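You operate a simulated robot arm through the tools that you are given. There is no shell and no other tool. Be economical: measure what you need, move in short steps, check, and stop when the job is done.

You run a simulated robot arm. Do the job below in one go: nothing can be reset, and whatever is moved stays where it is left.

JOB
Put things in order on the window end of the marble counter. At the end: the green lime half is in the grey bucket; the teal bottle (marked "WATER") stands where the clear slim jar stood; the orange sponge stands where the green lime half stood; the clear slim jar stands where the orange sponge stood; whatever was shut is shut again. Leave all else as you found it, and nothing knocked over.
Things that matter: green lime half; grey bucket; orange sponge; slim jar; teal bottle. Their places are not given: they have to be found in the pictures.

Only the result counts: the job must be done as asked and must still hold three seconds after the hand-in. Knocking over, shifting, dropping, spilling or breaking anything else fails it.

ROBOT AND FRAMES
A 7-joint arm with a two-finger parallel gripper, fixed in place. Base frame: the origin is at the foot of the arm, x ahead of it, y to its left, z up; the work surface is at about z = 0. Units: cm, degrees, N and s.
With the tool pointing down near the work surface it reaches from about 24 to 62 cm from the base axis. Its first joint turns from -66.0 to 66.0 degrees. Payload 2.6 kg.
The TCP is the grasp point between the finger pads, 3 cm short of the fingertips. In the tool frame z runs along the fingers and y along their closing line. Largest opening 9.4 cm; finger width 2.8, thickness 1; the body of the gripper, 5 by 9.6 cm, starts 5.5 cm behind the TCP.
Orientation is that of the tool frame in the base frame, as [roll, pitch, yaw] about the fixed x, y, z axes, in that order (R = Rz(yaw) Ry(pitch) Rx(roll)). With the fingers straight down and closing along the base's y, the tool's x points along the base's -x, its y along +y and its z along -z.

CONTROLS
- The arm moves only by the tool servo_tool. Its argument "commands" is one flat list of numbers, 7 for each row, row after row: the shift along the tool's x, y, z in cm, then the turn, a rotation vector about the tool's x, y, z in degrees, then the gripper command, from -1 (fully open) to 1 (shut), values between in proportion. In form: [tx, ty, tz, rx, ry, rz, fingers, tx, ty, tz, rx, ry, rz, fingers, ...]. A call has 1 to 12 rows; each row is the pose to reach, as a shift and turn from the pose commanded when the call began, along the tool's axes at that moment. Rows are played at 5 a second. More than 5 cm and 8.6 degrees between two rows, or a gripper value outside its range, and nothing of the call is played. Where a pose cannot be reached the arm comes as near as it can. A force on the tool above 40 N (or 10 N above the force at the start of the call, whichever is more), or a blocked arm, ends the call early, and 0.2 s more pass. Each finger travels about 7.2 cm/s and halts on what it meets, pressing with about 31 N; the grip force reading is that of the motor and also rises with nothing between the fingers. The clock runs only during rows and for 0.2 s after the last one: add rows that repeat a pose to give the fingers time. The reply holds the time, the measured pose of the TCP, the force on the tool along the base axes, the opening and the grip force, in the units named above and with some noise.
- Cameras (640 x 400 px; columns grow to the right, rows downward): "scene" is fixed at [4.64, 43.1, 56.97]; the picture's right is [-0.75, -0.66, 0.00], its down [-0.42, 0.48, -0.77] and it looks along [0.51, -0.58, -0.64] (base axes); focal length 267 px, centre (320, 200). "wrist" rides on the gripper at [-3.7, 0, -5.8] in the tool frame; the picture's right is [0.00, -1.00, 0.00], its down [0.97, 0.00, -0.24] and it looks along [0.24, 0.00, 0.97] (tool axes); focal length 218 px, centre (320, 200).
- camera(camera): a new picture of that camera. The clock stands still meanwhile.
- point_at(camera, pixels): for up to 12 pixels [column, row] of the newest picture of that camera ("zoom" is the newest enlarged one), the place [x, y, z] in the base frame of the surface seen there, good to about 0.3 cm, but the place of the scene camera against the robot may be out by one fixed shift of up to 2.5 cm in any direction. The clock stands still meanwhile.
- zoom(camera, box): a new picture of the part [left, top, right, bottom] of that camera's present view, enlarged. The clock stands still meanwhile.
- hand_in(): hands the job in; it is judged then, once.

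Work in short steps. Measure before you move; look again where a grasp or a placing could have gone wrong, and mend it. You have 80 turns and 46 pictures in all, those below and enlarged ones among them. Open the gripper and draw the arm clear of the work before you hand the job in, unless the task says otherwise; then end with one line.

The tools are called after ">>>" by a JSON object that holds its "method" and its "body". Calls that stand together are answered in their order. servo_tool: Moves the arm, as the interface text tells. Its arguments: {"type":"object","properties":{"commands":{"type":"array"}},"required":["commands"]} The other tools are called the same way: camera (camera) takes a picture; point_at (camera, pixels) gives the place of the surface under pixels of a picture; zoom (camera, box) takes an enlarged picture of a part of a camera's view; hand_in () hands the job in.

At the start:

```text
clock: 0.0
ee_pos: [35.54, 6.75, 36.89]
tool_rot: [-180.0, 0.1, 180.0]
ft_force: [0.1, 0.1, 0.5]
opening: 9.41
grasp_force: 0.0
```

scene: 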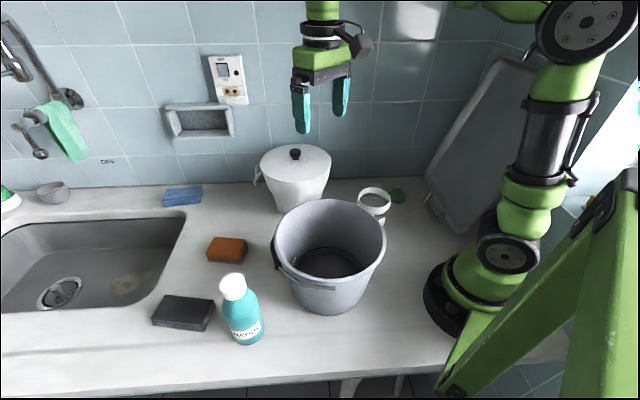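
wrist: 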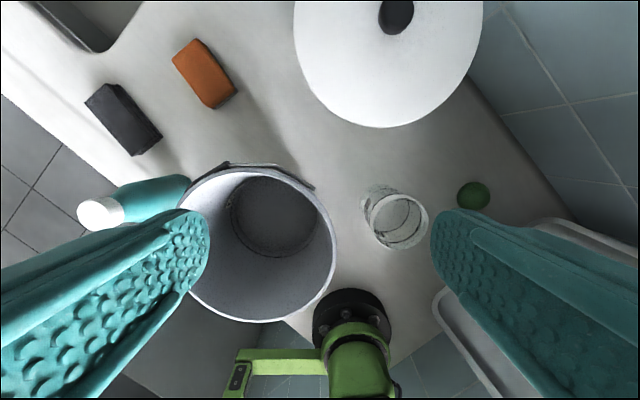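

The wrist view shows the lime at (473,195), jar at (395,217), bucket at (262,245), sponge at (204,73) and bottle at (135,200). I'll measure them in the wrist frame and zoom in on the details.

>>> {"method": "point_at", "body": {"camera": "wrist", "pixels": [[473, 195], [486, 195], [460, 195], [473, 183], [395, 190], [365, 205], [427, 222], [403, 222], [204, 65], [175, 57], [220, 108], [237, 92]]}}

>>> {"method": "point_at", "body": {"camera": "wrist", "pixels": [[196, 42], [100, 213], [160, 190], [262, 180], [250, 318], [335, 250], [189, 230], [270, 215], [225, 165], [310, 187], [387, 15], [387, 127]]}}

>>> {"method": "zoom", "body": {"camera": "wrist", "box": [340, 150, 500, 250]}}

>>> {"method": "zoom", "body": {"camera": "scene", "box": [180, 140, 440, 350]}}

```text
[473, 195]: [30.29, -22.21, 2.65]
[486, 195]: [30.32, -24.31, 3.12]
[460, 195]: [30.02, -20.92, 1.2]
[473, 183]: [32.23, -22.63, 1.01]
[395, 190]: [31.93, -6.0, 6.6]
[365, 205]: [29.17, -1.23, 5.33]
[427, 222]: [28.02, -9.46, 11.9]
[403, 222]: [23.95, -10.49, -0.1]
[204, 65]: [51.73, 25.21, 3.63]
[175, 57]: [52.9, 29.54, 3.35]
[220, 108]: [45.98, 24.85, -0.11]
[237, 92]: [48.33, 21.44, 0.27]
```

```text
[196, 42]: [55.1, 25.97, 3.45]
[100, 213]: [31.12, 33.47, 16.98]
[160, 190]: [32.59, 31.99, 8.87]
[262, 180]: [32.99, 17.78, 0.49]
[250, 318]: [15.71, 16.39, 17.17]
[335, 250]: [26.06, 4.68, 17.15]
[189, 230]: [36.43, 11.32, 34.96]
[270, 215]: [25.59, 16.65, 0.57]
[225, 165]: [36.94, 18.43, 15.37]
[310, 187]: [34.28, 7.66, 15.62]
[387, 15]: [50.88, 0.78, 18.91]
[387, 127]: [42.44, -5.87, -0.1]
```

```text
4.00 times, centred on (420, 200) of wrist
```

zoom: 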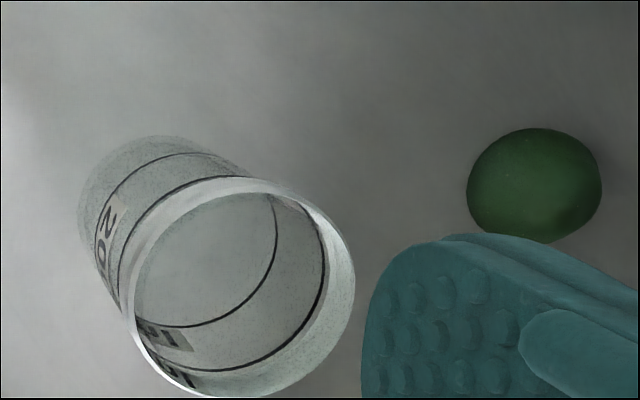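

```text
1.90 times, centred on (310, 245) of scene
```

zoom: 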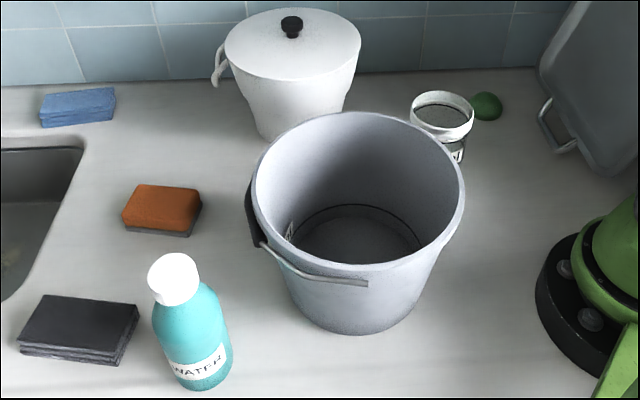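

Lime is near (30.5,-22.5), about 3 cm high. The jar is near (28.3,-5.3), about 12 cm high and 8.3 cm across, and the bucket rim is at z≈17. I move above the lime with the tips well over everything.

>>> {"method": "servo_tool", "body": {"commands": [0.7, -4, 1, 0, 0, 0, -1, 1.4, -8, 2, 0, 0, 0, -1, 2.1, -12, 4, 0, 0, 0, -1, 2.8, -16, 6, 0, 0, 0, -1, 3.5, -20, 8, 0, 0, 0, -1, 4.2, -24, 10, 0, 0, 0, -1, 4.6, -27, 12, 0, 0, 0, -1, 5, -29.2, 14, 0, 0, 0, -1, 5, -29.2, 17, 0, 0, 0, -1]}}

>>> {"method": "camera", "body": {"camera": "wrist"}}

```text
clock: 2.0
ee_pos: [30.4, -22.41, 19.83]
tool_rot: [-179.9, 0.0, -180.0]
ft_force: [0.3, 0.2, -0.1]
opening: 9.42
grasp_force: 0.1
```

```text
41 pictures are left
```

wrist: 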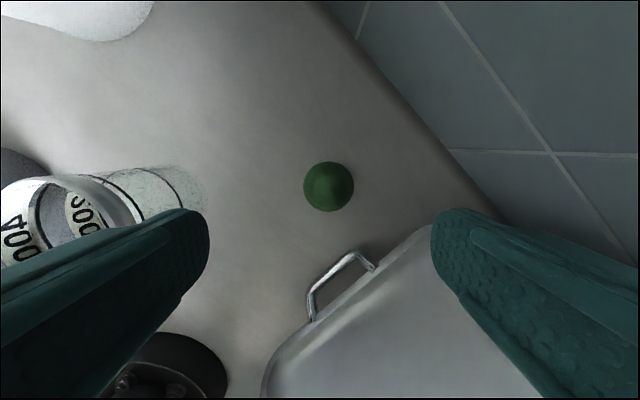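

The lime is at (328,187), with the tray handle at (340,285). I measure the lime, the tray edge, the wall and the jar.

>>> {"method": "point_at", "body": {"camera": "wrist", "pixels": [[328, 187], [305, 187], [352, 187], [328, 164], [328, 209], [310, 315], [350, 256], [372, 268], [415, 232], [470, 190], [400, 90], [300, 345]]}}

>>> {"method": "point_at", "body": {"camera": "wrist", "pixels": [[120, 205], [85, 178], [195, 190], [175, 170], [50, 180], [310, 290], [430, 240], [390, 300], [270, 380], [440, 160]]}}

```text
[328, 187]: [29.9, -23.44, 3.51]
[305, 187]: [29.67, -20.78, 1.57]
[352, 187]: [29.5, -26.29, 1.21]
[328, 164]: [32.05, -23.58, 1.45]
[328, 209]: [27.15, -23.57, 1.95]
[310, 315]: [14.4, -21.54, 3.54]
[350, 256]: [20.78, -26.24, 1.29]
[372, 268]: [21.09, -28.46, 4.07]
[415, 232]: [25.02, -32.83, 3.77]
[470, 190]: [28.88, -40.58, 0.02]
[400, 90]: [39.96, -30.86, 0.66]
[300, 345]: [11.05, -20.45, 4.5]
```

```text
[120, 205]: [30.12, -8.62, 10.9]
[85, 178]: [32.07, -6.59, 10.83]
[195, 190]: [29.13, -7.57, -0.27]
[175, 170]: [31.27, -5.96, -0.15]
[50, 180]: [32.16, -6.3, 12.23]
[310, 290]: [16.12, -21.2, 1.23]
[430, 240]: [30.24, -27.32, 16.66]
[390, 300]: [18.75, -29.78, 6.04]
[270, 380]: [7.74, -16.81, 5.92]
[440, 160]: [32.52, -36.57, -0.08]
```

Lime centre is (29.6,-23.4), about 5.3 across and 3.5 high. I lower with the tips near 0.4 cm above the counter and close.

>>> {"method": "servo_tool", "body": {"commands": [0.8, -1.0, 3, 0, 0, 0, -1, 0.8, -1.0, 7, 0, 0, 0, -1, 0.8, -1.0, 11, 0, 0, 0, -1, 0.8, -1.0, 14, 0, 0, 0, -1, 0.8, -1.0, 15.5, 0, 0, 0, -1, 0.8, -1.0, 16.4, 0, 0, 0, -1, 0.8, -1.0, 16.4, 0, 0, 0, 0, 0.8, -1.0, 16.4, 0, 0, 0, 0.4, 0.8, -1.0, 16.4, 0, 0, 0, 0.6, 0.8, -1.0, 16.4, 0, 0, 0, 1, 0.8, -1.0, 16.4, 0, 0, 0, 1]}}

```text
clock: 4.4
ee_pos: [29.8, -23.31, 3.35]
tool_rot: [180.0, 0.0, -180.0]
ft_force: [0.0, 0.4, 0.4]
opening: 5.64
grasp_force: 30.9
```

It is gripped at 5.64 cm. I lift straight up to z≈30 and look.

>>> {"method": "servo_tool", "body": {"commands": [0, 0, -2, 0, 0, 0, 1, 0, 0, -5, 0, 0, 0, 1, 0, 0, -9, 0, 0, 0, 1, 0, 0, -13, 0, 0, 0, 1, 0, 0, -17, 0, 0, 0, 1, 0, 0, -21, 0, 0, 0, 1, 0, 0, -24, 0, 0, 0, 1, 0, 0, -26.5, 0, 0, 0, 1]}}

>>> {"method": "camera", "body": {"camera": "wrist"}}

```text
clock: 6.2
ee_pos: [29.59, -23.38, 29.96]
tool_rot: [-180.0, 0.0, 180.0]
ft_force: [0.2, -0.2, -0.4]
opening: 5.67
grasp_force: 31.0
```

```text
40 pictures are left
```

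wrist: 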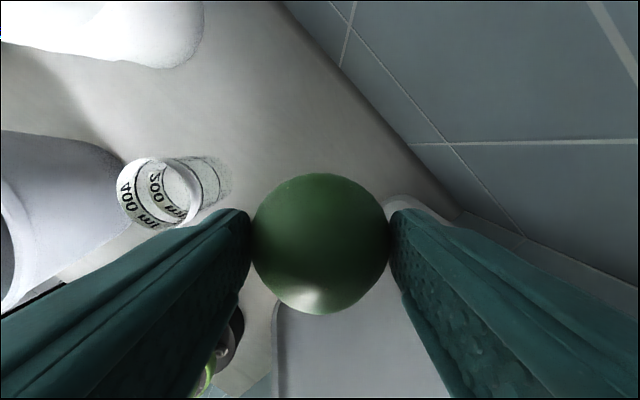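

Lime is held securely. I carry it over the bucket centre (≈26.3,14.5) at z 30.

>>> {"method": "servo_tool", "body": {"commands": [0.4, 4, 0, 0, 0, 0, 1, 0.8, 8, 0, 0, 0, 0, 1, 1.2, 12.5, 0, 0, 0, 0, 1, 1.6, 17, 0, 0, 0, 0, 1, 2, 21.5, 0, 0, 0, 0, 1, 2.4, 26, 0, 0, 0, 0, 1, 2.8, 30.5, 0, 0, 0, 0, 1, 3.2, 34.5, 0, 0, 0, 0, 1, 3.3, 37.8, 0, 0, 0, 0, 1, 3.3, 37.8, 0, 0, 0, 0, 1]}}

>>> {"method": "camera", "body": {"camera": "wrist"}}

```text
clock: 8.4
ee_pos: [26.44, 14.43, 30.01]
tool_rot: [-179.9, 0.0, 180.0]
ft_force: [0.5, 0.1, -0.5]
opening: 5.67
grasp_force: 31.2
```

```text
39 pictures are left
```

wrist: 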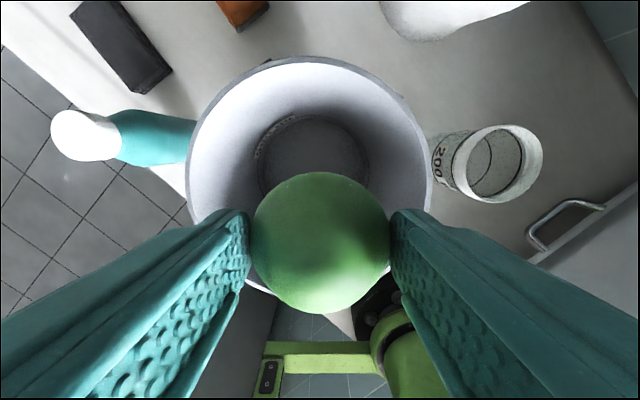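

Rim in the picture spans 187–433 and about 58–300, so the bucket centre is ≈(27.4,15.3). I shift, lower to z≈9 inside it, part the fingers a little and come back up.

>>> {"method": "servo_tool", "body": {"commands": [-1, 0.9, 0, 0, 0, 0, 1, -1, 0.9, 4, 0, 0, 0, 1, -1, 0.9, 8, 0, 0, 0, 1, -1, 0.9, 12, 0, 0, 0, 1, -1, 0.9, 15, 0, 0, 0, 1, -1, 0.9, 18, 0, 0, 0, 1, -1, 0.9, 20.5, 0, 0, 0, 1, -1, 0.9, 21.5, 0, 0, 0, 1]}}

```text
clock: 10.2
ee_pos: [27.41, 15.36, 8.32]
tool_rot: [180.0, 0.1, 180.0]
ft_force: [0.3, 0.1, -0.6]
opening: 5.65
grasp_force: 30.8
```

No contact. I lower 2 cm more, release gently, then rise.

>>> {"method": "servo_tool", "body": {"commands": [0, 0, 1, 0, 0, 0, 1, 0, 0, 2, 0, 0, 0, 1, 0, 0, 2, 0, 0, 0, -0.4, 0, 0, 2, 0, 0, 0, -0.6, 0, 0, 2, 0, 0, 0, -0.6, 0, 0, -2, 0, 0, 0, -0.6, 0, 0, -6.5, 0, 0, 0, -0.6, 0, 0, -11, 0, 0, 0, -0.6, 0, 0, -15.5, 0, 0, 0, -0.6, 0, 0, -20, 0, 0, 0, -1, 0, 0, -22, 0, 0, 0, -1]}}

>>> {"method": "camera", "body": {"camera": "wrist"}}

```text
clock: 12.6
ee_pos: [27.46, 15.22, 30.53]
tool_rot: [-180.0, -0.1, -180.0]
ft_force: [-0.1, 0.0, 0.2]
opening: 9.42
grasp_force: 0.0
```

```text
38 pictures are left
```

wrist: 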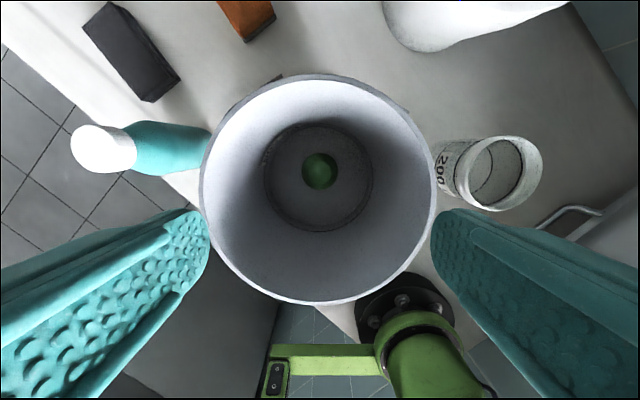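

Lime is in the bucket. Next I go above the sponge (≈50.5,25.3) at a safe height, then lower to z≈22 and look.

>>> {"method": "servo_tool", "body": {"commands": [-4, 1.7, 0, 0, 0, 0, -1, -8, 3.4, 0, 0, 0, 0, -1, -12, 5.1, 0, 0, 0, 0, -1, -16, 6.8, 0, 0, 0, 0, -1, -20, 8.5, 0, 0, 0, 0, -1, -23, 10, 2, 0, 0, 0, -1, -23, 10, 6, 0, 0, 0, -1, -23, 10, 9, 0, 0, 0, -1]}}

>>> {"method": "camera", "body": {"camera": "wrist"}}

```text
clock: 14.4
ee_pos: [50.32, 25.33, 21.34]
tool_rot: [179.9, 0.1, -179.9]
ft_force: [0.3, -1.3, -0.1]
opening: 9.42
grasp_force: 0.0
```

```text
37 pictures are left
```

wrist: 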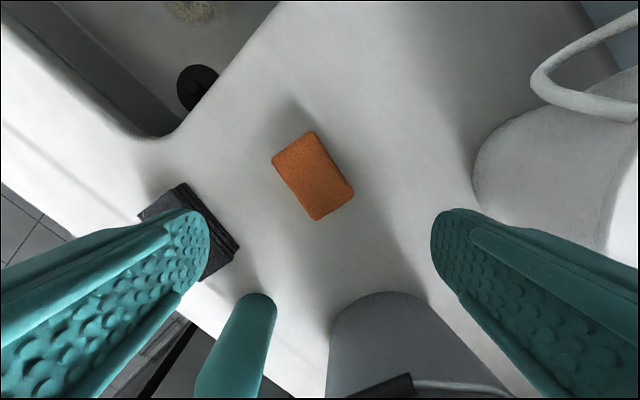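

Sponge corners appear at (272,158), (314,131), (354,190), (316,220), so its long axis lies ≈35° from x. I measure it and its neighbours.

>>> {"method": "point_at", "body": {"camera": "wrist", "pixels": [[276, 159], [313, 135], [350, 190], [317, 215], [313, 176], [240, 245], [200, 200], [262, 295], [330, 320], [430, 300], [480, 150], [305, 232]]}}

```text
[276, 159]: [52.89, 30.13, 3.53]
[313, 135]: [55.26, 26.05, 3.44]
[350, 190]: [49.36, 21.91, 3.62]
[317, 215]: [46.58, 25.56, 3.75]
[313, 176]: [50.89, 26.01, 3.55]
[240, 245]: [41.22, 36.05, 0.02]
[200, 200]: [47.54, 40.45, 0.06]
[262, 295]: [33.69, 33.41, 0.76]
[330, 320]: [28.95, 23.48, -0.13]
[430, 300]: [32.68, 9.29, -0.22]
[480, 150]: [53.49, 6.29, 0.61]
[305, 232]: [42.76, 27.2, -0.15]
```

Sponge centre is (51.0,25.95), long axis at 36°, top at 3.5. I turn -36° about tool z, descend and close.

>>> {"method": "servo_tool", "body": {"commands": [-0.7, 0.6, 2, 0, 0, -8, -1, -0.7, 0.6, 4, 0, 0, -16, -1, -0.7, 0.6, 6, 0, 0, -24, -1, -0.7, 0.6, 8, 0, 0, -32, -1, -0.7, 0.6, 10, 0, 0, -36, -1, -0.7, 0.6, 13, 0, 0, -36, -1]}}

>>> {"method": "camera", "body": {"camera": "wrist"}}

```text
clock: 15.8
ee_pos: [50.97, 25.86, 8.4]
tool_rot: [179.9, -0.1, -143.9]
ft_force: [-0.1, 1.2, -0.3]
opening: 9.41
grasp_force: 0.1
```

```text
36 pictures are left
```

wrist: 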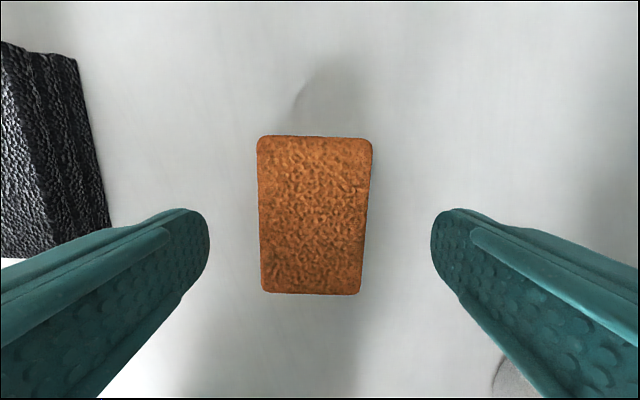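

Well aligned, with the sponge centred at column 314. I nudge 0.3 cm, lower to TCP z≈3.5 and close.

>>> {"method": "servo_tool", "body": {"commands": [-0.2, 0.3, 2, 0, 0, 0, -1, -0.2, 0.3, 4, 0, 0, 0, -1, -0.2, 0.3, 4.9, 0, 0, 0, -1, -0.2, 0.3, 4.9, 0, 0, 0, 0, -0.2, 0.3, 4.9, 0, 0, 0, 0.4, -0.2, 0.3, 4.9, 0, 0, 0, 1, -0.2, 0.3, 4.9, 0, 0, 0, 1, -0.2, 0.3, 4.9, 0, 0, 0, 1]}}

```text
clock: 17.6
ee_pos: [50.93, 26.23, 3.59]
tool_rot: [-180.0, 0.0, -144.0]
ft_force: [0.3, 0.3, -1.1]
opening: 6.13
grasp_force: 31.1
```

Gripped at 6.13 with the TCP at z 3.59, which is also the height to place at. I lift straight up.

>>> {"method": "servo_tool", "body": {"commands": [0, 0, -2, 0, 0, 0, 1, 0, 0, -5.5, 0, 0, 0, 1, 0, 0, -10, 0, 0, 0, 1, 0, 0, -14.5, 0, 0, 0, 1, 0, 0, -19, 0, 0, 0, 1, 0, 0, -23, 0, 0, 0, 1, 0, 0, -26.5, 0, 0, 0, 1, 0, 0, -26.5, 0, 0, 8, 1, 0, 0, -26.5, 0, 0, 16, 1, 0, 0, -26.5, 0, 0, 24, 1, 0, 0, -26.5, 0, 0, 32, 1, 0, 0, -26.5, 0, 0, 36, 1]}}

>>> {"method": "camera", "body": {"camera": "wrist"}}

```text
clock: 20.2
ee_pos: [48.4, 25.46, 29.9]
tool_rot: [-179.6, -0.6, -178.6]
ft_force: [0.2, 0.0, -0.4]
opening: 6.12
grasp_force: 31.0
out of reach, approached as far as the arm can: row 6, 7, 8, 9, 10, 11, 12
```

```text
35 pictures are left
```

wrist: 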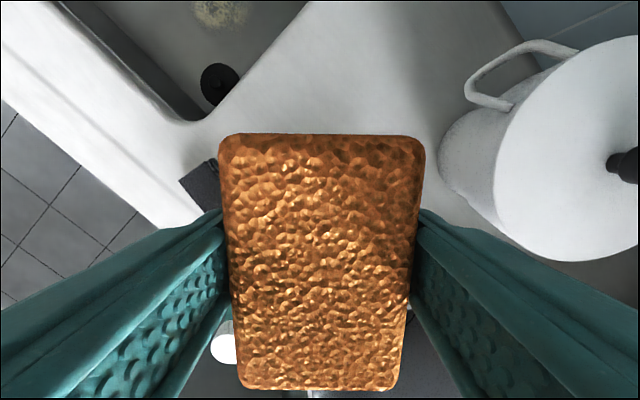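

Near the reach limit at this height, but the sponge is held. I move inward toward the lime spot and check the reading.

>>> {"method": "servo_tool", "body": {"commands": [2, -4, 0, 0, 0, 0, 1, 4, -8, 0, 0, 0, 0, 1, 6, -12, 0, 0, 0, 0, 1, 8, -16, 0, 0, 0, 0, 1, 10, -20, 0, 0, 0, 0, 1, 10, -20, 0, 0, 0, 0, 1]}}

```text
clock: 21.6
ee_pos: [38.45, 5.22, 29.89]
tool_rot: [-180.0, 0.0, -180.0]
ft_force: [0.0, -0.7, -0.9]
opening: 6.16
grasp_force: 31.0
```

The arm is at (38.45,5.22,29.9) with the yaw back to 180. Next I go above the lime's old spot (TCP 29.95,-23.35) and partway down.

>>> {"method": "servo_tool", "body": {"commands": [1.4, -4.7, 0, 0, 0, 0, 1, 2.8, -9.4, 0, 0, 0, 0, 1, 4.2, -14.1, 0, 0, 0, 0, 1, 5.6, -18.8, 0, 0, 0, 0, 1, 7, -23.5, 0, 0, 0, 0, 1, 8.5, -28.2, 0, 0, 0, 0, 1, 8.5, -28.6, 4, 0, 0, 0, 1, 8.5, -28.6, 8, 0, 0, 0, 1, 8.5, -28.6, 12, 0, 0, 0, 1, 8.5, -28.6, 16, 0, 0, 0, 1]}}

>>> {"method": "camera", "body": {"camera": "wrist"}}

```text
clock: 23.8
ee_pos: [29.98, -23.18, 13.8]
tool_rot: [180.0, 0.0, -179.9]
ft_force: [0.7, -0.5, -0.7]
opening: 6.1
grasp_force: 30.7
```

```text
34 pictures are left
```

wrist: 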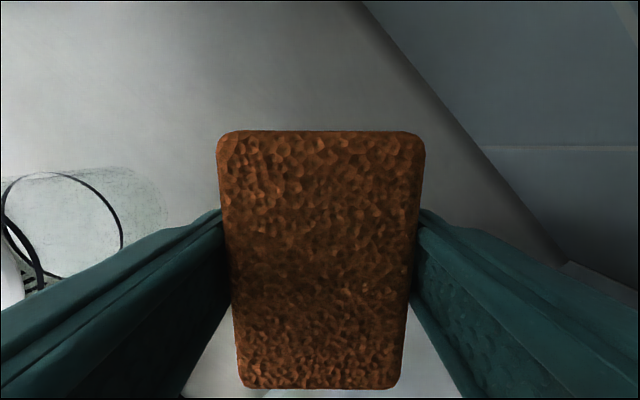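

Sponge hangs straight and the spot below is free. I lower to z≈3.65, release and rise.

>>> {"method": "servo_tool", "body": {"commands": [0, -0.1, 3, 0, 0, 0, 1, 0, -0.1, 6, 0, 0, 0, 1, 0, -0.1, 8.5, 0, 0, 0, 1, 0, -0.1, 9.6, 0, 0, 0, 1, 0, -0.1, 10.1, 0, 0, 0, 1, 0, -0.1, 10.15, 0, 0, 0, 1, 0, -0.1, 10.15, 0, 0, 0, 0, 0, -0.1, 10.15, 0, 0, 0, -0.6, 0, -0.1, 10.15, 0, 0, 0, -1, 0, -0.1, 10.15, 0, 0, 0, -1]}}

>>> {"method": "servo_tool", "body": {"commands": [0, 0, -2, 0, 0, 0, -1, 0, 0, -5, 0, 0, 0, -1, 0, 0, -9, 0, 0, 0, -1, 0, 0, -13, 0, 0, 0, -1, 0, 0, -17, 0, 0, 0, -1]}}

>>> {"method": "camera", "body": {"camera": "wrist"}}

```text
clock: 26.0
ee_pos: [29.96, -23.33, 3.73]
tool_rot: [-180.0, 0.0, 179.9]
ft_force: [0.6, -0.5, -0.1]
opening: 9.39
grasp_force: 0.1
```

```text
clock: 27.2
ee_pos: [29.9, -23.45, 20.77]
tool_rot: [180.0, 0.0, -179.9]
ft_force: [0.0, 0.5, 1.0]
opening: 9.42
grasp_force: 0.0
```

```text
33 pictures are left
```

wrist: 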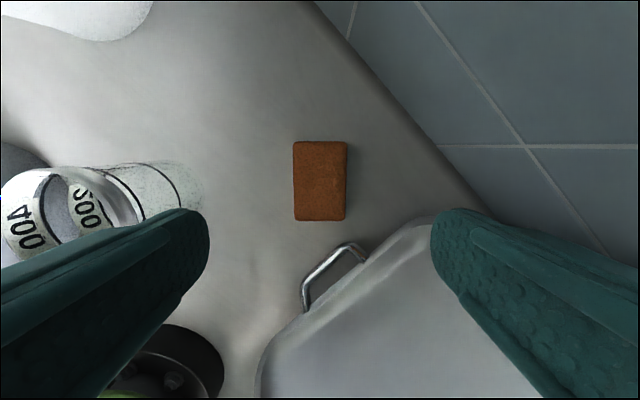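

Sponge is placed. Now I move over the jar (≈28.3,-5.3) and take a fresh look.

>>> {"method": "servo_tool", "body": {"commands": [0.3, 4, -1, 0, 0, 0, -1, 0.7, 8, -2, 0, 0, 0, -1, 1.1, 12, -2, 0, 0, 0, -1, 1.5, 16, -2, 0, 0, 0, -1, 1.5, 18.1, -2, 0, 0, 0, -1, 1.5, 18.1, -2, 0, 0, 0, -1]}}

>>> {"method": "camera", "body": {"camera": "wrist"}}

```text
clock: 28.6
ee_pos: [28.45, -5.25, 22.78]
tool_rot: [180.0, 0.0, 180.0]
ft_force: [0.9, 0.2, 1.1]
opening: 9.39
grasp_force: 0.1
```

```text
32 pictures are left
```

wrist: 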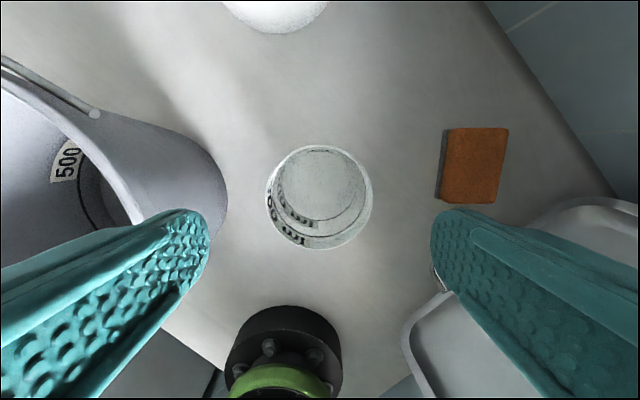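

The jar is nearly centred, with its rim at columns 266–373 and rows 145–250. I zoom in to see its rim and contents, and measure the rim.

>>> {"method": "zoom", "body": {"camera": "wrist", "box": [256, 150, 384, 230]}}

>>> {"method": "point_at", "body": {"camera": "wrist", "pixels": [[370, 197], [268, 200], [320, 146], [320, 248], [319, 180], [355, 160], [285, 160], [356, 235], [290, 205], [372, 190], [225, 190]]}}

```text
5.00 times, centred on (320, 190) of wrist
```

zoom: 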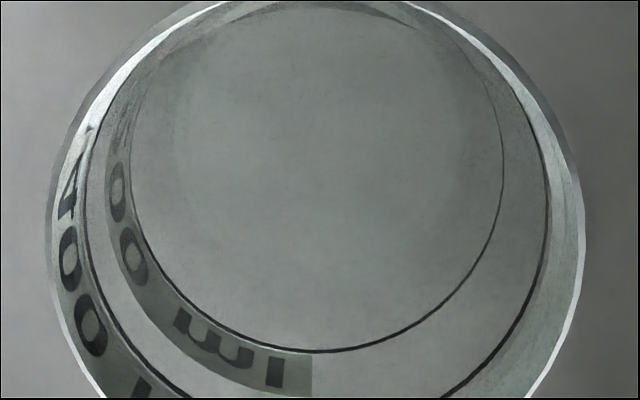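

```text
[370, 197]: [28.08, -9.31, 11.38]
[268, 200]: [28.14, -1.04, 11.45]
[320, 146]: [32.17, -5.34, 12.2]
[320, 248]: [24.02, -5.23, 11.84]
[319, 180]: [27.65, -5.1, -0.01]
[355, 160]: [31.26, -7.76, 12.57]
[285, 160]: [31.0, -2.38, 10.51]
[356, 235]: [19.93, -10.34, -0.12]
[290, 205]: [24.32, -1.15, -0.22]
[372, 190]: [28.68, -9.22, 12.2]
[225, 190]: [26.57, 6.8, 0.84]
```

It is an open, empty measuring jar, centre (28.2,-5.2), rim ≈8.25 cm wide at z≈12. The clearance is about 0.55 cm per side, so I lower first to just above the rim and check.

>>> {"method": "servo_tool", "body": {"commands": [0.25, 0.05, 2, 0, 0, 0, -1, 0.25, 0.05, 4, 0, 0, 0, -1, 0.25, 0.05, 6, 0, 0, 0, -1, 0.25, 0.05, 7, 0, 0, 0, -1, 0.25, 0.05, 7, 0, 0, 0, -1]}}

>>> {"method": "camera", "body": {"camera": "wrist"}}

>>> {"method": "camera", "body": {"camera": "scene"}}

```text
clock: 29.8
ee_pos: [28.2, -5.19, 15.85]
tool_rot: [179.9, -0.1, -180.0]
ft_force: [-0.3, 0.4, 0.6]
opening: 9.38
grasp_force: 0.1
```

```text
30 pictures are left
```

wrist: 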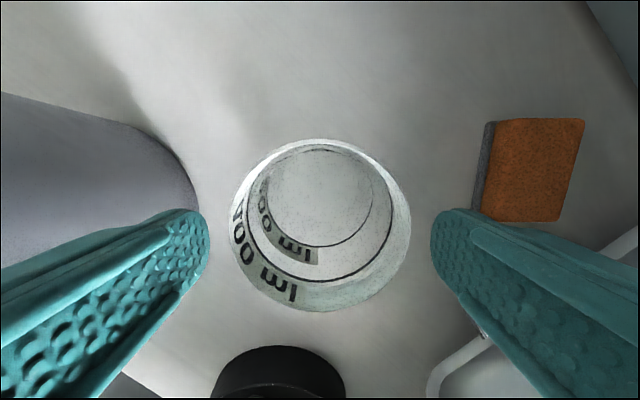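

```text
29 pictures are left
```

scene: 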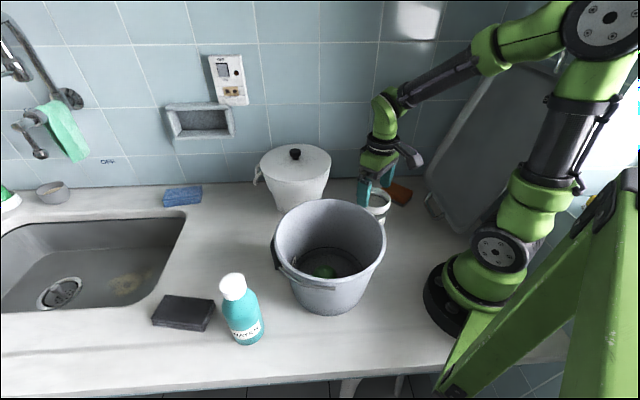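

The jar sits centred between the tips (rim 230–410, tips at 210 and 431). I lower slowly to TCP z≈8 and close gently.

>>> {"method": "servo_tool", "body": {"commands": [0, 0, 2, 0, 0, 0, -1, 0, 0, 4, 0, 0, 0, -1, 0, 0, 6, 0, 0, 0, -1, 0, 0, 7.8, 0, 0, 0, -1, 0, 0, 7.8, 0, 0, 0, -0.85, 0, 0, 7.8, 0, 0, 0, -0.7, 0, 0, 7.8, 0, 0, 0, -0.5, 0, 0, 7.8, 0, 0, 0, 0, 0, 0, 7.8, 0, 0, 0, 0.5]}}

```text
clock: 31.8
ee_pos: [28.26, -5.08, 8.0]
tool_rot: [180.0, 0.0, 180.0]
ft_force: [0.2, -0.4, -0.6]
opening: 8.22
grasp_force: 31.2
```

Jar gripped at 8.22, TCP z 8.0. I lift straight up to z≈31 so its bottom clears the bucket.

>>> {"method": "servo_tool", "body": {"commands": [0, 0, -1, 0, 0, 0, 1, 0, 0, -4, 0, 0, 0, 1, 0, 0, -8, 0, 0, 0, 1, 0, 0, -12, 0, 0, 0, 1, 0, 0, -16, 0, 0, 0, 1, 0, 0, -20, 0, 0, 0, 1, 0, 0, -23, 0, 0, 0, 1, 0, 0, -23, 0, 0, 0, 1]}}

>>> {"method": "camera", "body": {"camera": "scene"}}

```text
clock: 33.6
ee_pos: [28.25, -5.14, 31.02]
tool_rot: [-179.9, 0.1, 180.0]
ft_force: [-0.3, -0.2, -1.9]
opening: 8.18
grasp_force: 30.9
```

```text
28 pictures are left
```

scene: 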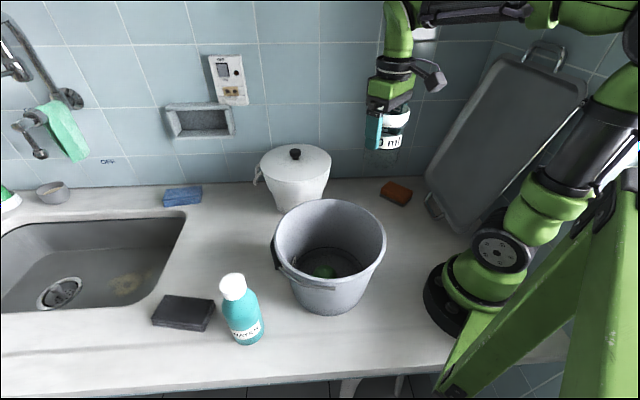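

The jar is up. I move to (44,20) at z 31, then lower to z≈24 beyond the bucket.

>>> {"method": "servo_tool", "body": {"commands": [-2.25, 3.6, 0, 0, 0, 0, 1, -4.5, 7.2, 0, 0, 0, 0, 1, -6.75, 10.8, 0, 0, 0, 0, 1, -9, 14.4, 0, 0, 0, 0, 1, -11.25, 18, 0, 0, 0, 0, 1, -13.5, 21.6, 0, 0, 0, 0, 1, -15.75, 25.1, 0, 0, 0, 0, 1, -18, 27.5, 2, 0, 0, 0, 1, -20, 29, 5, 0, 0, 0, 1, -22, 30.5, 8, 0, 0, 0, 1, -22.7, 31.05, 11, 0, 0, 0, 1, -22.7, 31.05, 12, 0, 0, 0, 1]}}

>>> {"method": "camera", "body": {"camera": "wrist"}}

>>> {"method": "camera", "body": {"camera": "scene"}}

```text
clock: 36.2
ee_pos: [50.98, 25.86, 18.92]
tool_rot: [-180.0, 0.0, -180.0]
ft_force: [0.2, 0.4, -1.6]
opening: 8.18
grasp_force: 31.0
```

```text
27 pictures are left
```

wrist: 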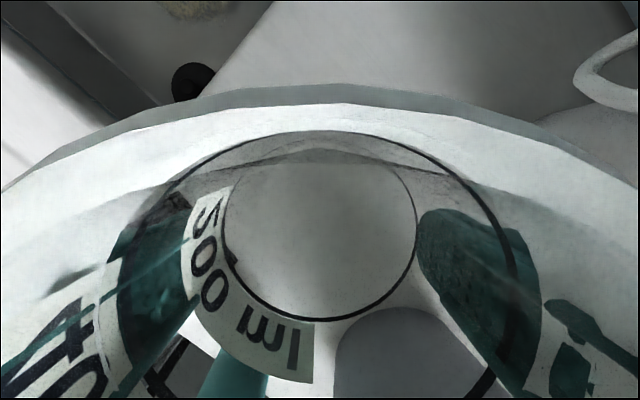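

```text
26 pictures are left
```

scene: 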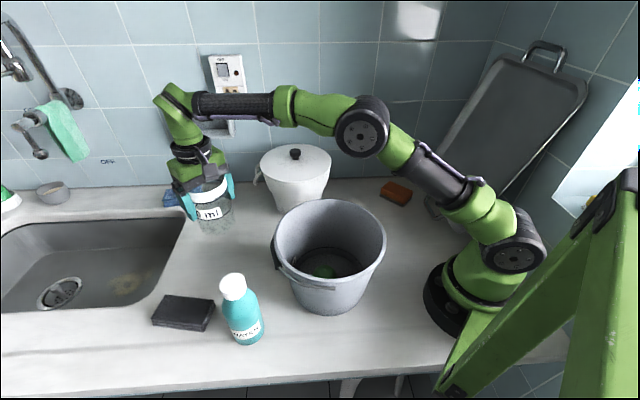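

Directly above the sponge's old spot. I lower to z≈8.05 and release.

>>> {"method": "servo_tool", "body": {"commands": [0, 0.1, 3, 0, 0, 0, 1, 0, 0.1, 6, 0, 0, 0, 1, 0, 0.1, 8.5, 0, 0, 0, 1, 0, 0.1, 10, 0, 0, 0, 1, 0, 0.1, 10.7, 0, 0, 0, 1, 0, 0.1, 10.85, 0, 0, 0, 1, 0, 0.1, 10.85, 0, 0, 0, 0.5]}}

```text
clock: 37.8
ee_pos: [50.88, 26.04, 8.13]
tool_rot: [-180.0, -0.1, -180.0]
ft_force: [0.2, 0.3, -2.6]
opening: 8.16
grasp_force: 31.2
```

Just at the surface. I open slowly, then rise straight.

>>> {"method": "servo_tool", "body": {"commands": [0, 0, 0.05, 0, 0, 0, 0.5, 0, 0, 0.05, 0, 0, 0, -0.75, 0, 0, 0.05, 0, 0, 0, -0.9, 0, 0, 0.05, 0, 0, 0, -1, 0, 0, 0.05, 0, 0, 0, -1, 0, 0, -2, 0, 0, 0, -1, 0, 0, -4, 0, 0, 0, -1, 0, 0, -6, 0, 0, 0, -1, 0, 0, -9, 0, 0, 0, -1, 0, 0, -13, 0, 0, 0, -1, 0, 0, -15, 0, 0, 0, -1]}}

>>> {"method": "camera", "body": {"camera": "wrist"}}

```text
clock: 40.2
ee_pos: [50.9, 26.01, 23.21]
tool_rot: [180.0, 0.0, -179.9]
ft_force: [-0.1, -0.1, 0.1]
opening: 9.4
grasp_force: 0.1
```

```text
25 pictures are left
```

wrist: 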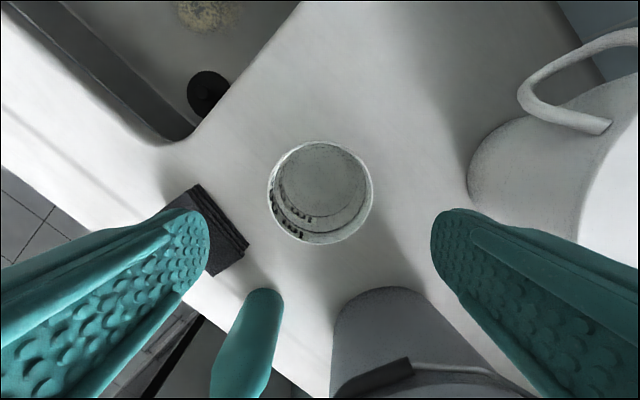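

Jar stands upright on the sponge's old spot. Next I move to above the bottle (≈31.3,32.8) at z≈29.

>>> {"method": "servo_tool", "body": {"commands": [3, 1, -2, 0, 0, 0, -1, 7, 2.5, -4, 0, 0, 0, -1, 11, 4, -6, 0, 0, 0, -1, 15, 5.5, -6, 0, 0, 0, -1, 19, 6.8, -6, 0, 0, 0, -1, 19.6, 6.8, -6, 0, 0, 0, -1]}}

>>> {"method": "camera", "body": {"camera": "wrist"}}

```text
clock: 41.6
ee_pos: [31.22, 32.84, 29.15]
tool_rot: [-180.0, 0.0, 180.0]
ft_force: [-0.5, -0.4, -0.1]
opening: 9.42
grasp_force: 0.0
```

```text
24 pictures are left
```

wrist: 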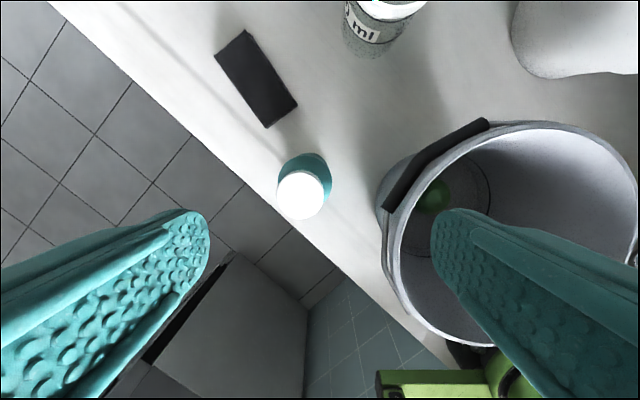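

Bottle cap is at (301,195), and the bucket handle's nearest edge is at (385,205). I measure them.

>>> {"method": "point_at", "body": {"camera": "wrist", "pixels": [[301, 195], [278, 197], [325, 195], [301, 172], [301, 219], [318, 158], [331, 170], [290, 162], [385, 205], [395, 260], [480, 125], [440, 345]]}}

>>> {"method": "zoom", "body": {"camera": "scene", "box": [190, 250, 310, 350]}}

```text
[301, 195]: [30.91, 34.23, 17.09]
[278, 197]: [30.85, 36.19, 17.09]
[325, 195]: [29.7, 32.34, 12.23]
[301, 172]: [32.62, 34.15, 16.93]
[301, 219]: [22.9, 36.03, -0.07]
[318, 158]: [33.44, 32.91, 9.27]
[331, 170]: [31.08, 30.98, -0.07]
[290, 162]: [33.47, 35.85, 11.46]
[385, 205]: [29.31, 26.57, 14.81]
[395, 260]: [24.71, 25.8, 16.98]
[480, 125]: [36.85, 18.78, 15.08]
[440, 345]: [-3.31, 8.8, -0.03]
```

```text
4.00 times, centred on (250, 300) of scene
```

zoom: 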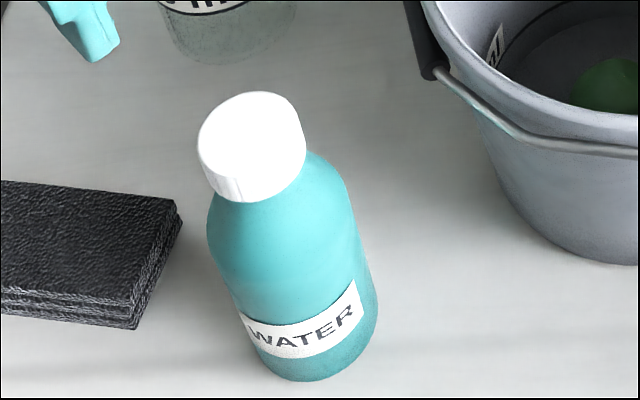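

Bottle axis is ≈(30.93,34.43), top at z 17.1, body ≈6 cm wide. The gripper body starts 5.5 cm behind the TCP, so I grip the upper body with the TCP at z≈12.4, slowly.

>>> {"method": "servo_tool", "body": {"commands": [0.3, 1.55, 2, 0, 0, 0, -1, 0.3, 1.55, 6, 0, 0, 0, -1, 0.3, 1.55, 10, 0, 0, 0, -1, 0.3, 1.55, 13, 0, 0, 0, -1, 0.3, 1.55, 15, 0, 0, 0, -1, 0.3, 1.55, 16.75, 0, 0, 0, -1, 0.3, 1.55, 16.75, 0, 0, 0, -0.6, 0.3, 1.55, 16.75, 0, 0, 0, 0, 0.3, 1.55, 16.75, 0, 0, 0, 0.3, 0.3, 1.55, 16.75, 0, 0, 0, 0.5, 0.3, 1.55, 16.75, 0, 0, 0, 1, 0.3, 1.55, 16.75, 0, 0, 0, 1]}}

>>> {"method": "camera", "body": {"camera": "scene"}}

```text
clock: 44.2
ee_pos: [31.03, 34.31, 12.46]
tool_rot: [180.0, 0.0, -179.9]
ft_force: [-0.1, -0.6, 0.4]
opening: 6.01
grasp_force: 30.9
```

```text
22 pictures are left
```

scene: 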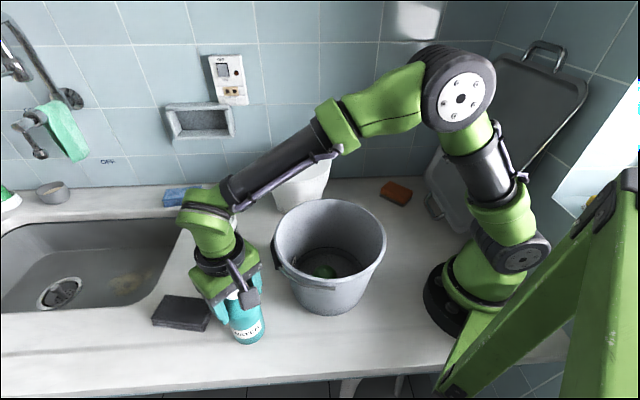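

Gripped at 6.01 (body). I lift straight to z≈35 so the bottle's bottom clears the bucket rim.

>>> {"method": "servo_tool", "body": {"commands": [0, 0, -1, 0, 0, 0, 1, 0, 0, -4, 0, 0, 0, 1, 0, 0, -7.5, 0, 0, 0, 1, 0, 0, -11, 0, 0, 0, 1, 0, 0, -14.5, 0, 0, 0, 1, 0, 0, -18, 0, 0, 0, 1, 0, 0, -21, 0, 0, 0, 1, 0, 0, -23, 0, 0, 0, 1, 0, 0, -23, 0, 0, 0, 1]}}

>>> {"method": "camera", "body": {"camera": "scene"}}

```text
clock: 46.2
ee_pos: [31.05, 34.38, 35.56]
tool_rot: [179.9, 0.0, -180.0]
ft_force: [0.1, 0.1, -0.1]
opening: 6.04
grasp_force: 31.1
```

```text
21 pictures are left
```

scene: 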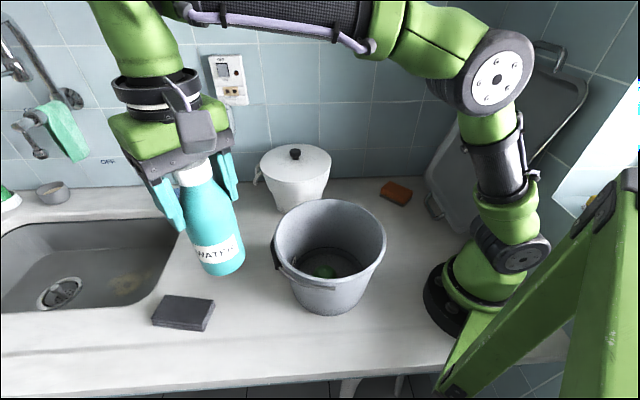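

Bottle hangs upright, bottom ≈23. I carry it to the jar's old spot (28.3,-5.15) at this height.

>>> {"method": "servo_tool", "body": {"commands": [0.3, -4, 0, 0, 0, 0, 1, 0.6, -8, 0, 0, 0, 0, 1, 0.9, -12, 0, 0, 0, 0, 1, 1.2, -16, 0, 0, 0, 0, 1, 1.5, -20, 0, 0, 0, 0, 1, 1.8, -24, 0, 0, 0, 0, 1, 2.1, -28, 0, 0, 0, 0, 1, 2.4, -32, 0, 0, 0, 0, 1, 2.6, -36, 0, 0, 0, 0, 1, 2.75, -38.5, 0, 0, 0, 0, 1, 2.75, -39.5, 0, 0, 0, 0, 1, 2.75, -39.5, 0, 0, 0, 0, 1]}}

>>> {"method": "camera", "body": {"camera": "scene"}}

```text
clock: 48.8
ee_pos: [28.33, -5.14, 35.38]
tool_rot: [179.9, 0.1, -179.9]
ft_force: [0.1, 0.5, -2.1]
opening: 6.02
grasp_force: 30.7
```

```text
20 pictures are left
```

scene: 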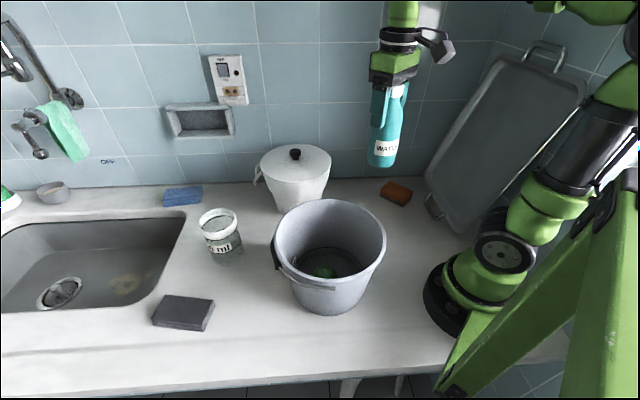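

Everything is clear below. I lower the bottle from z 35.4 to ≈12.5.

>>> {"method": "servo_tool", "body": {"commands": [0, 0, 3, 0, 0, 0, 1, 0, 0, 7, 0, 0, 0, 1, 0, 0, 11, 0, 0, 0, 1, 0, 0, 15, 0, 0, 0, 1, 0, 0, 18, 0, 0, 0, 1, 0, 0, 20.5, 0, 0, 0, 1, 0, 0, 22, 0, 0, 0, 1, 0, 0, 22.7, 0, 0, 0, 1, 0, 0, 22.9, 0, 0, 0, 1, 0, 0, 22.9, 0, 0, 0, 1]}}

>>> {"method": "zoom", "body": {"camera": "scene", "box": [320, 100, 460, 240]}}

```text
clock: 51.0
ee_pos: [28.24, -5.15, 12.39]
tool_rot: [180.0, 0.0, 180.0]
ft_force: [0.1, 0.7, -0.6]
opening: 6.01
grasp_force: 31.0
```

```text
2.86 times, centred on (390, 170) of scene
```

zoom: 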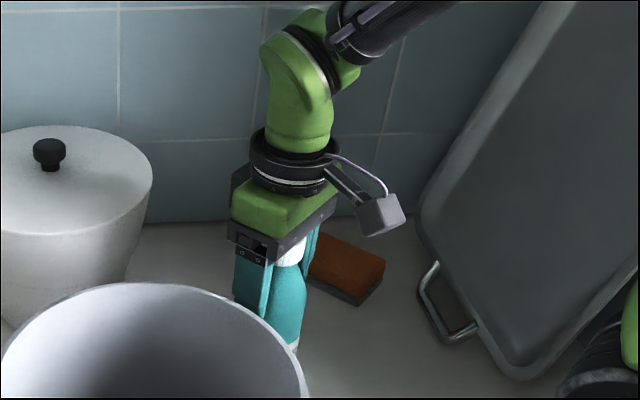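

The bottle is at its standing height (z 12.4 against 12.46 at the grasp). I open slowly and rise straight up.

>>> {"method": "servo_tool", "body": {"commands": [0, 0, 0, 0, 0, 0, 0, 0, 0, 0, 0, 0, 0, -0.4, 0, 0, 0, 0, 0, 0, -0.8, 0, 0, 0, 0, 0, 0, -1, 0, 0, 0, 0, 0, 0, -1, 0, 0, -2, 0, 0, 0, -1, 0, 0, -5, 0, 0, 0, -1, 0, 0, -9, 0, 0, 0, -1, 0, 0, -13, 0, 0, 0, -1, 0, 0, -17, 0, 0, 0, -1, 0, 0, -21, 0, 0, 0, -1]}}

>>> {"method": "camera", "body": {"camera": "wrist"}}

>>> {"method": "camera", "body": {"camera": "scene"}}

```text
clock: 53.4
ee_pos: [28.23, -5.11, 33.63]
tool_rot: [179.9, -0.1, 180.0]
ft_force: [-0.5, -0.3, 0.8]
opening: 9.43
grasp_force: 0.1
```

```text
18 pictures are left
```

wrist: 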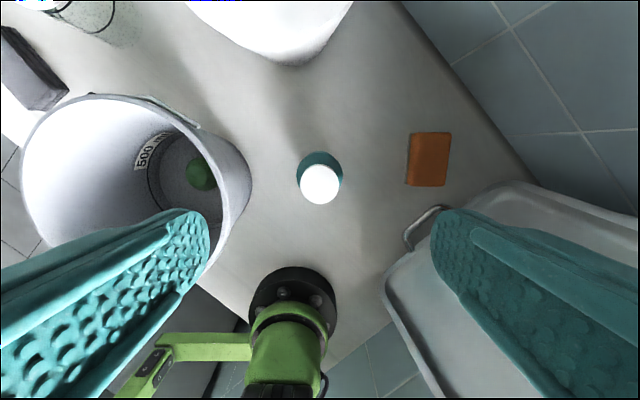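

```text
17 pictures are left
```

scene: 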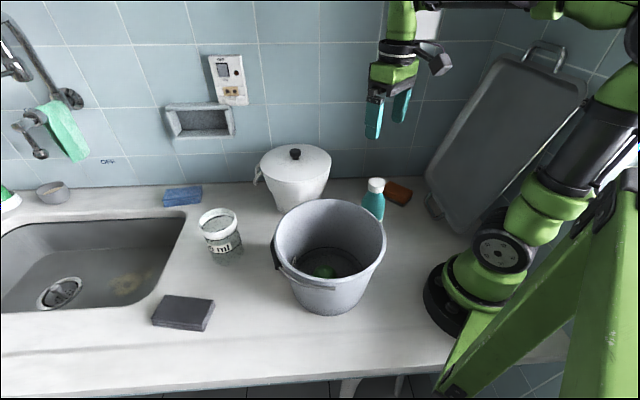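

All four items are in place and upright, and nothing else has moved. The gripper is open and well clear at z≈33, so I hand in.

>>> {"method": "hand_in", "body": {}}

```text
The job is handed in.
```

The job is handed in: the lime half is in the grey bucket, and the teal bottle, orange sponge and slim jar stand in their new places, with nothing else moved or knocked over and nothing opened along the way.
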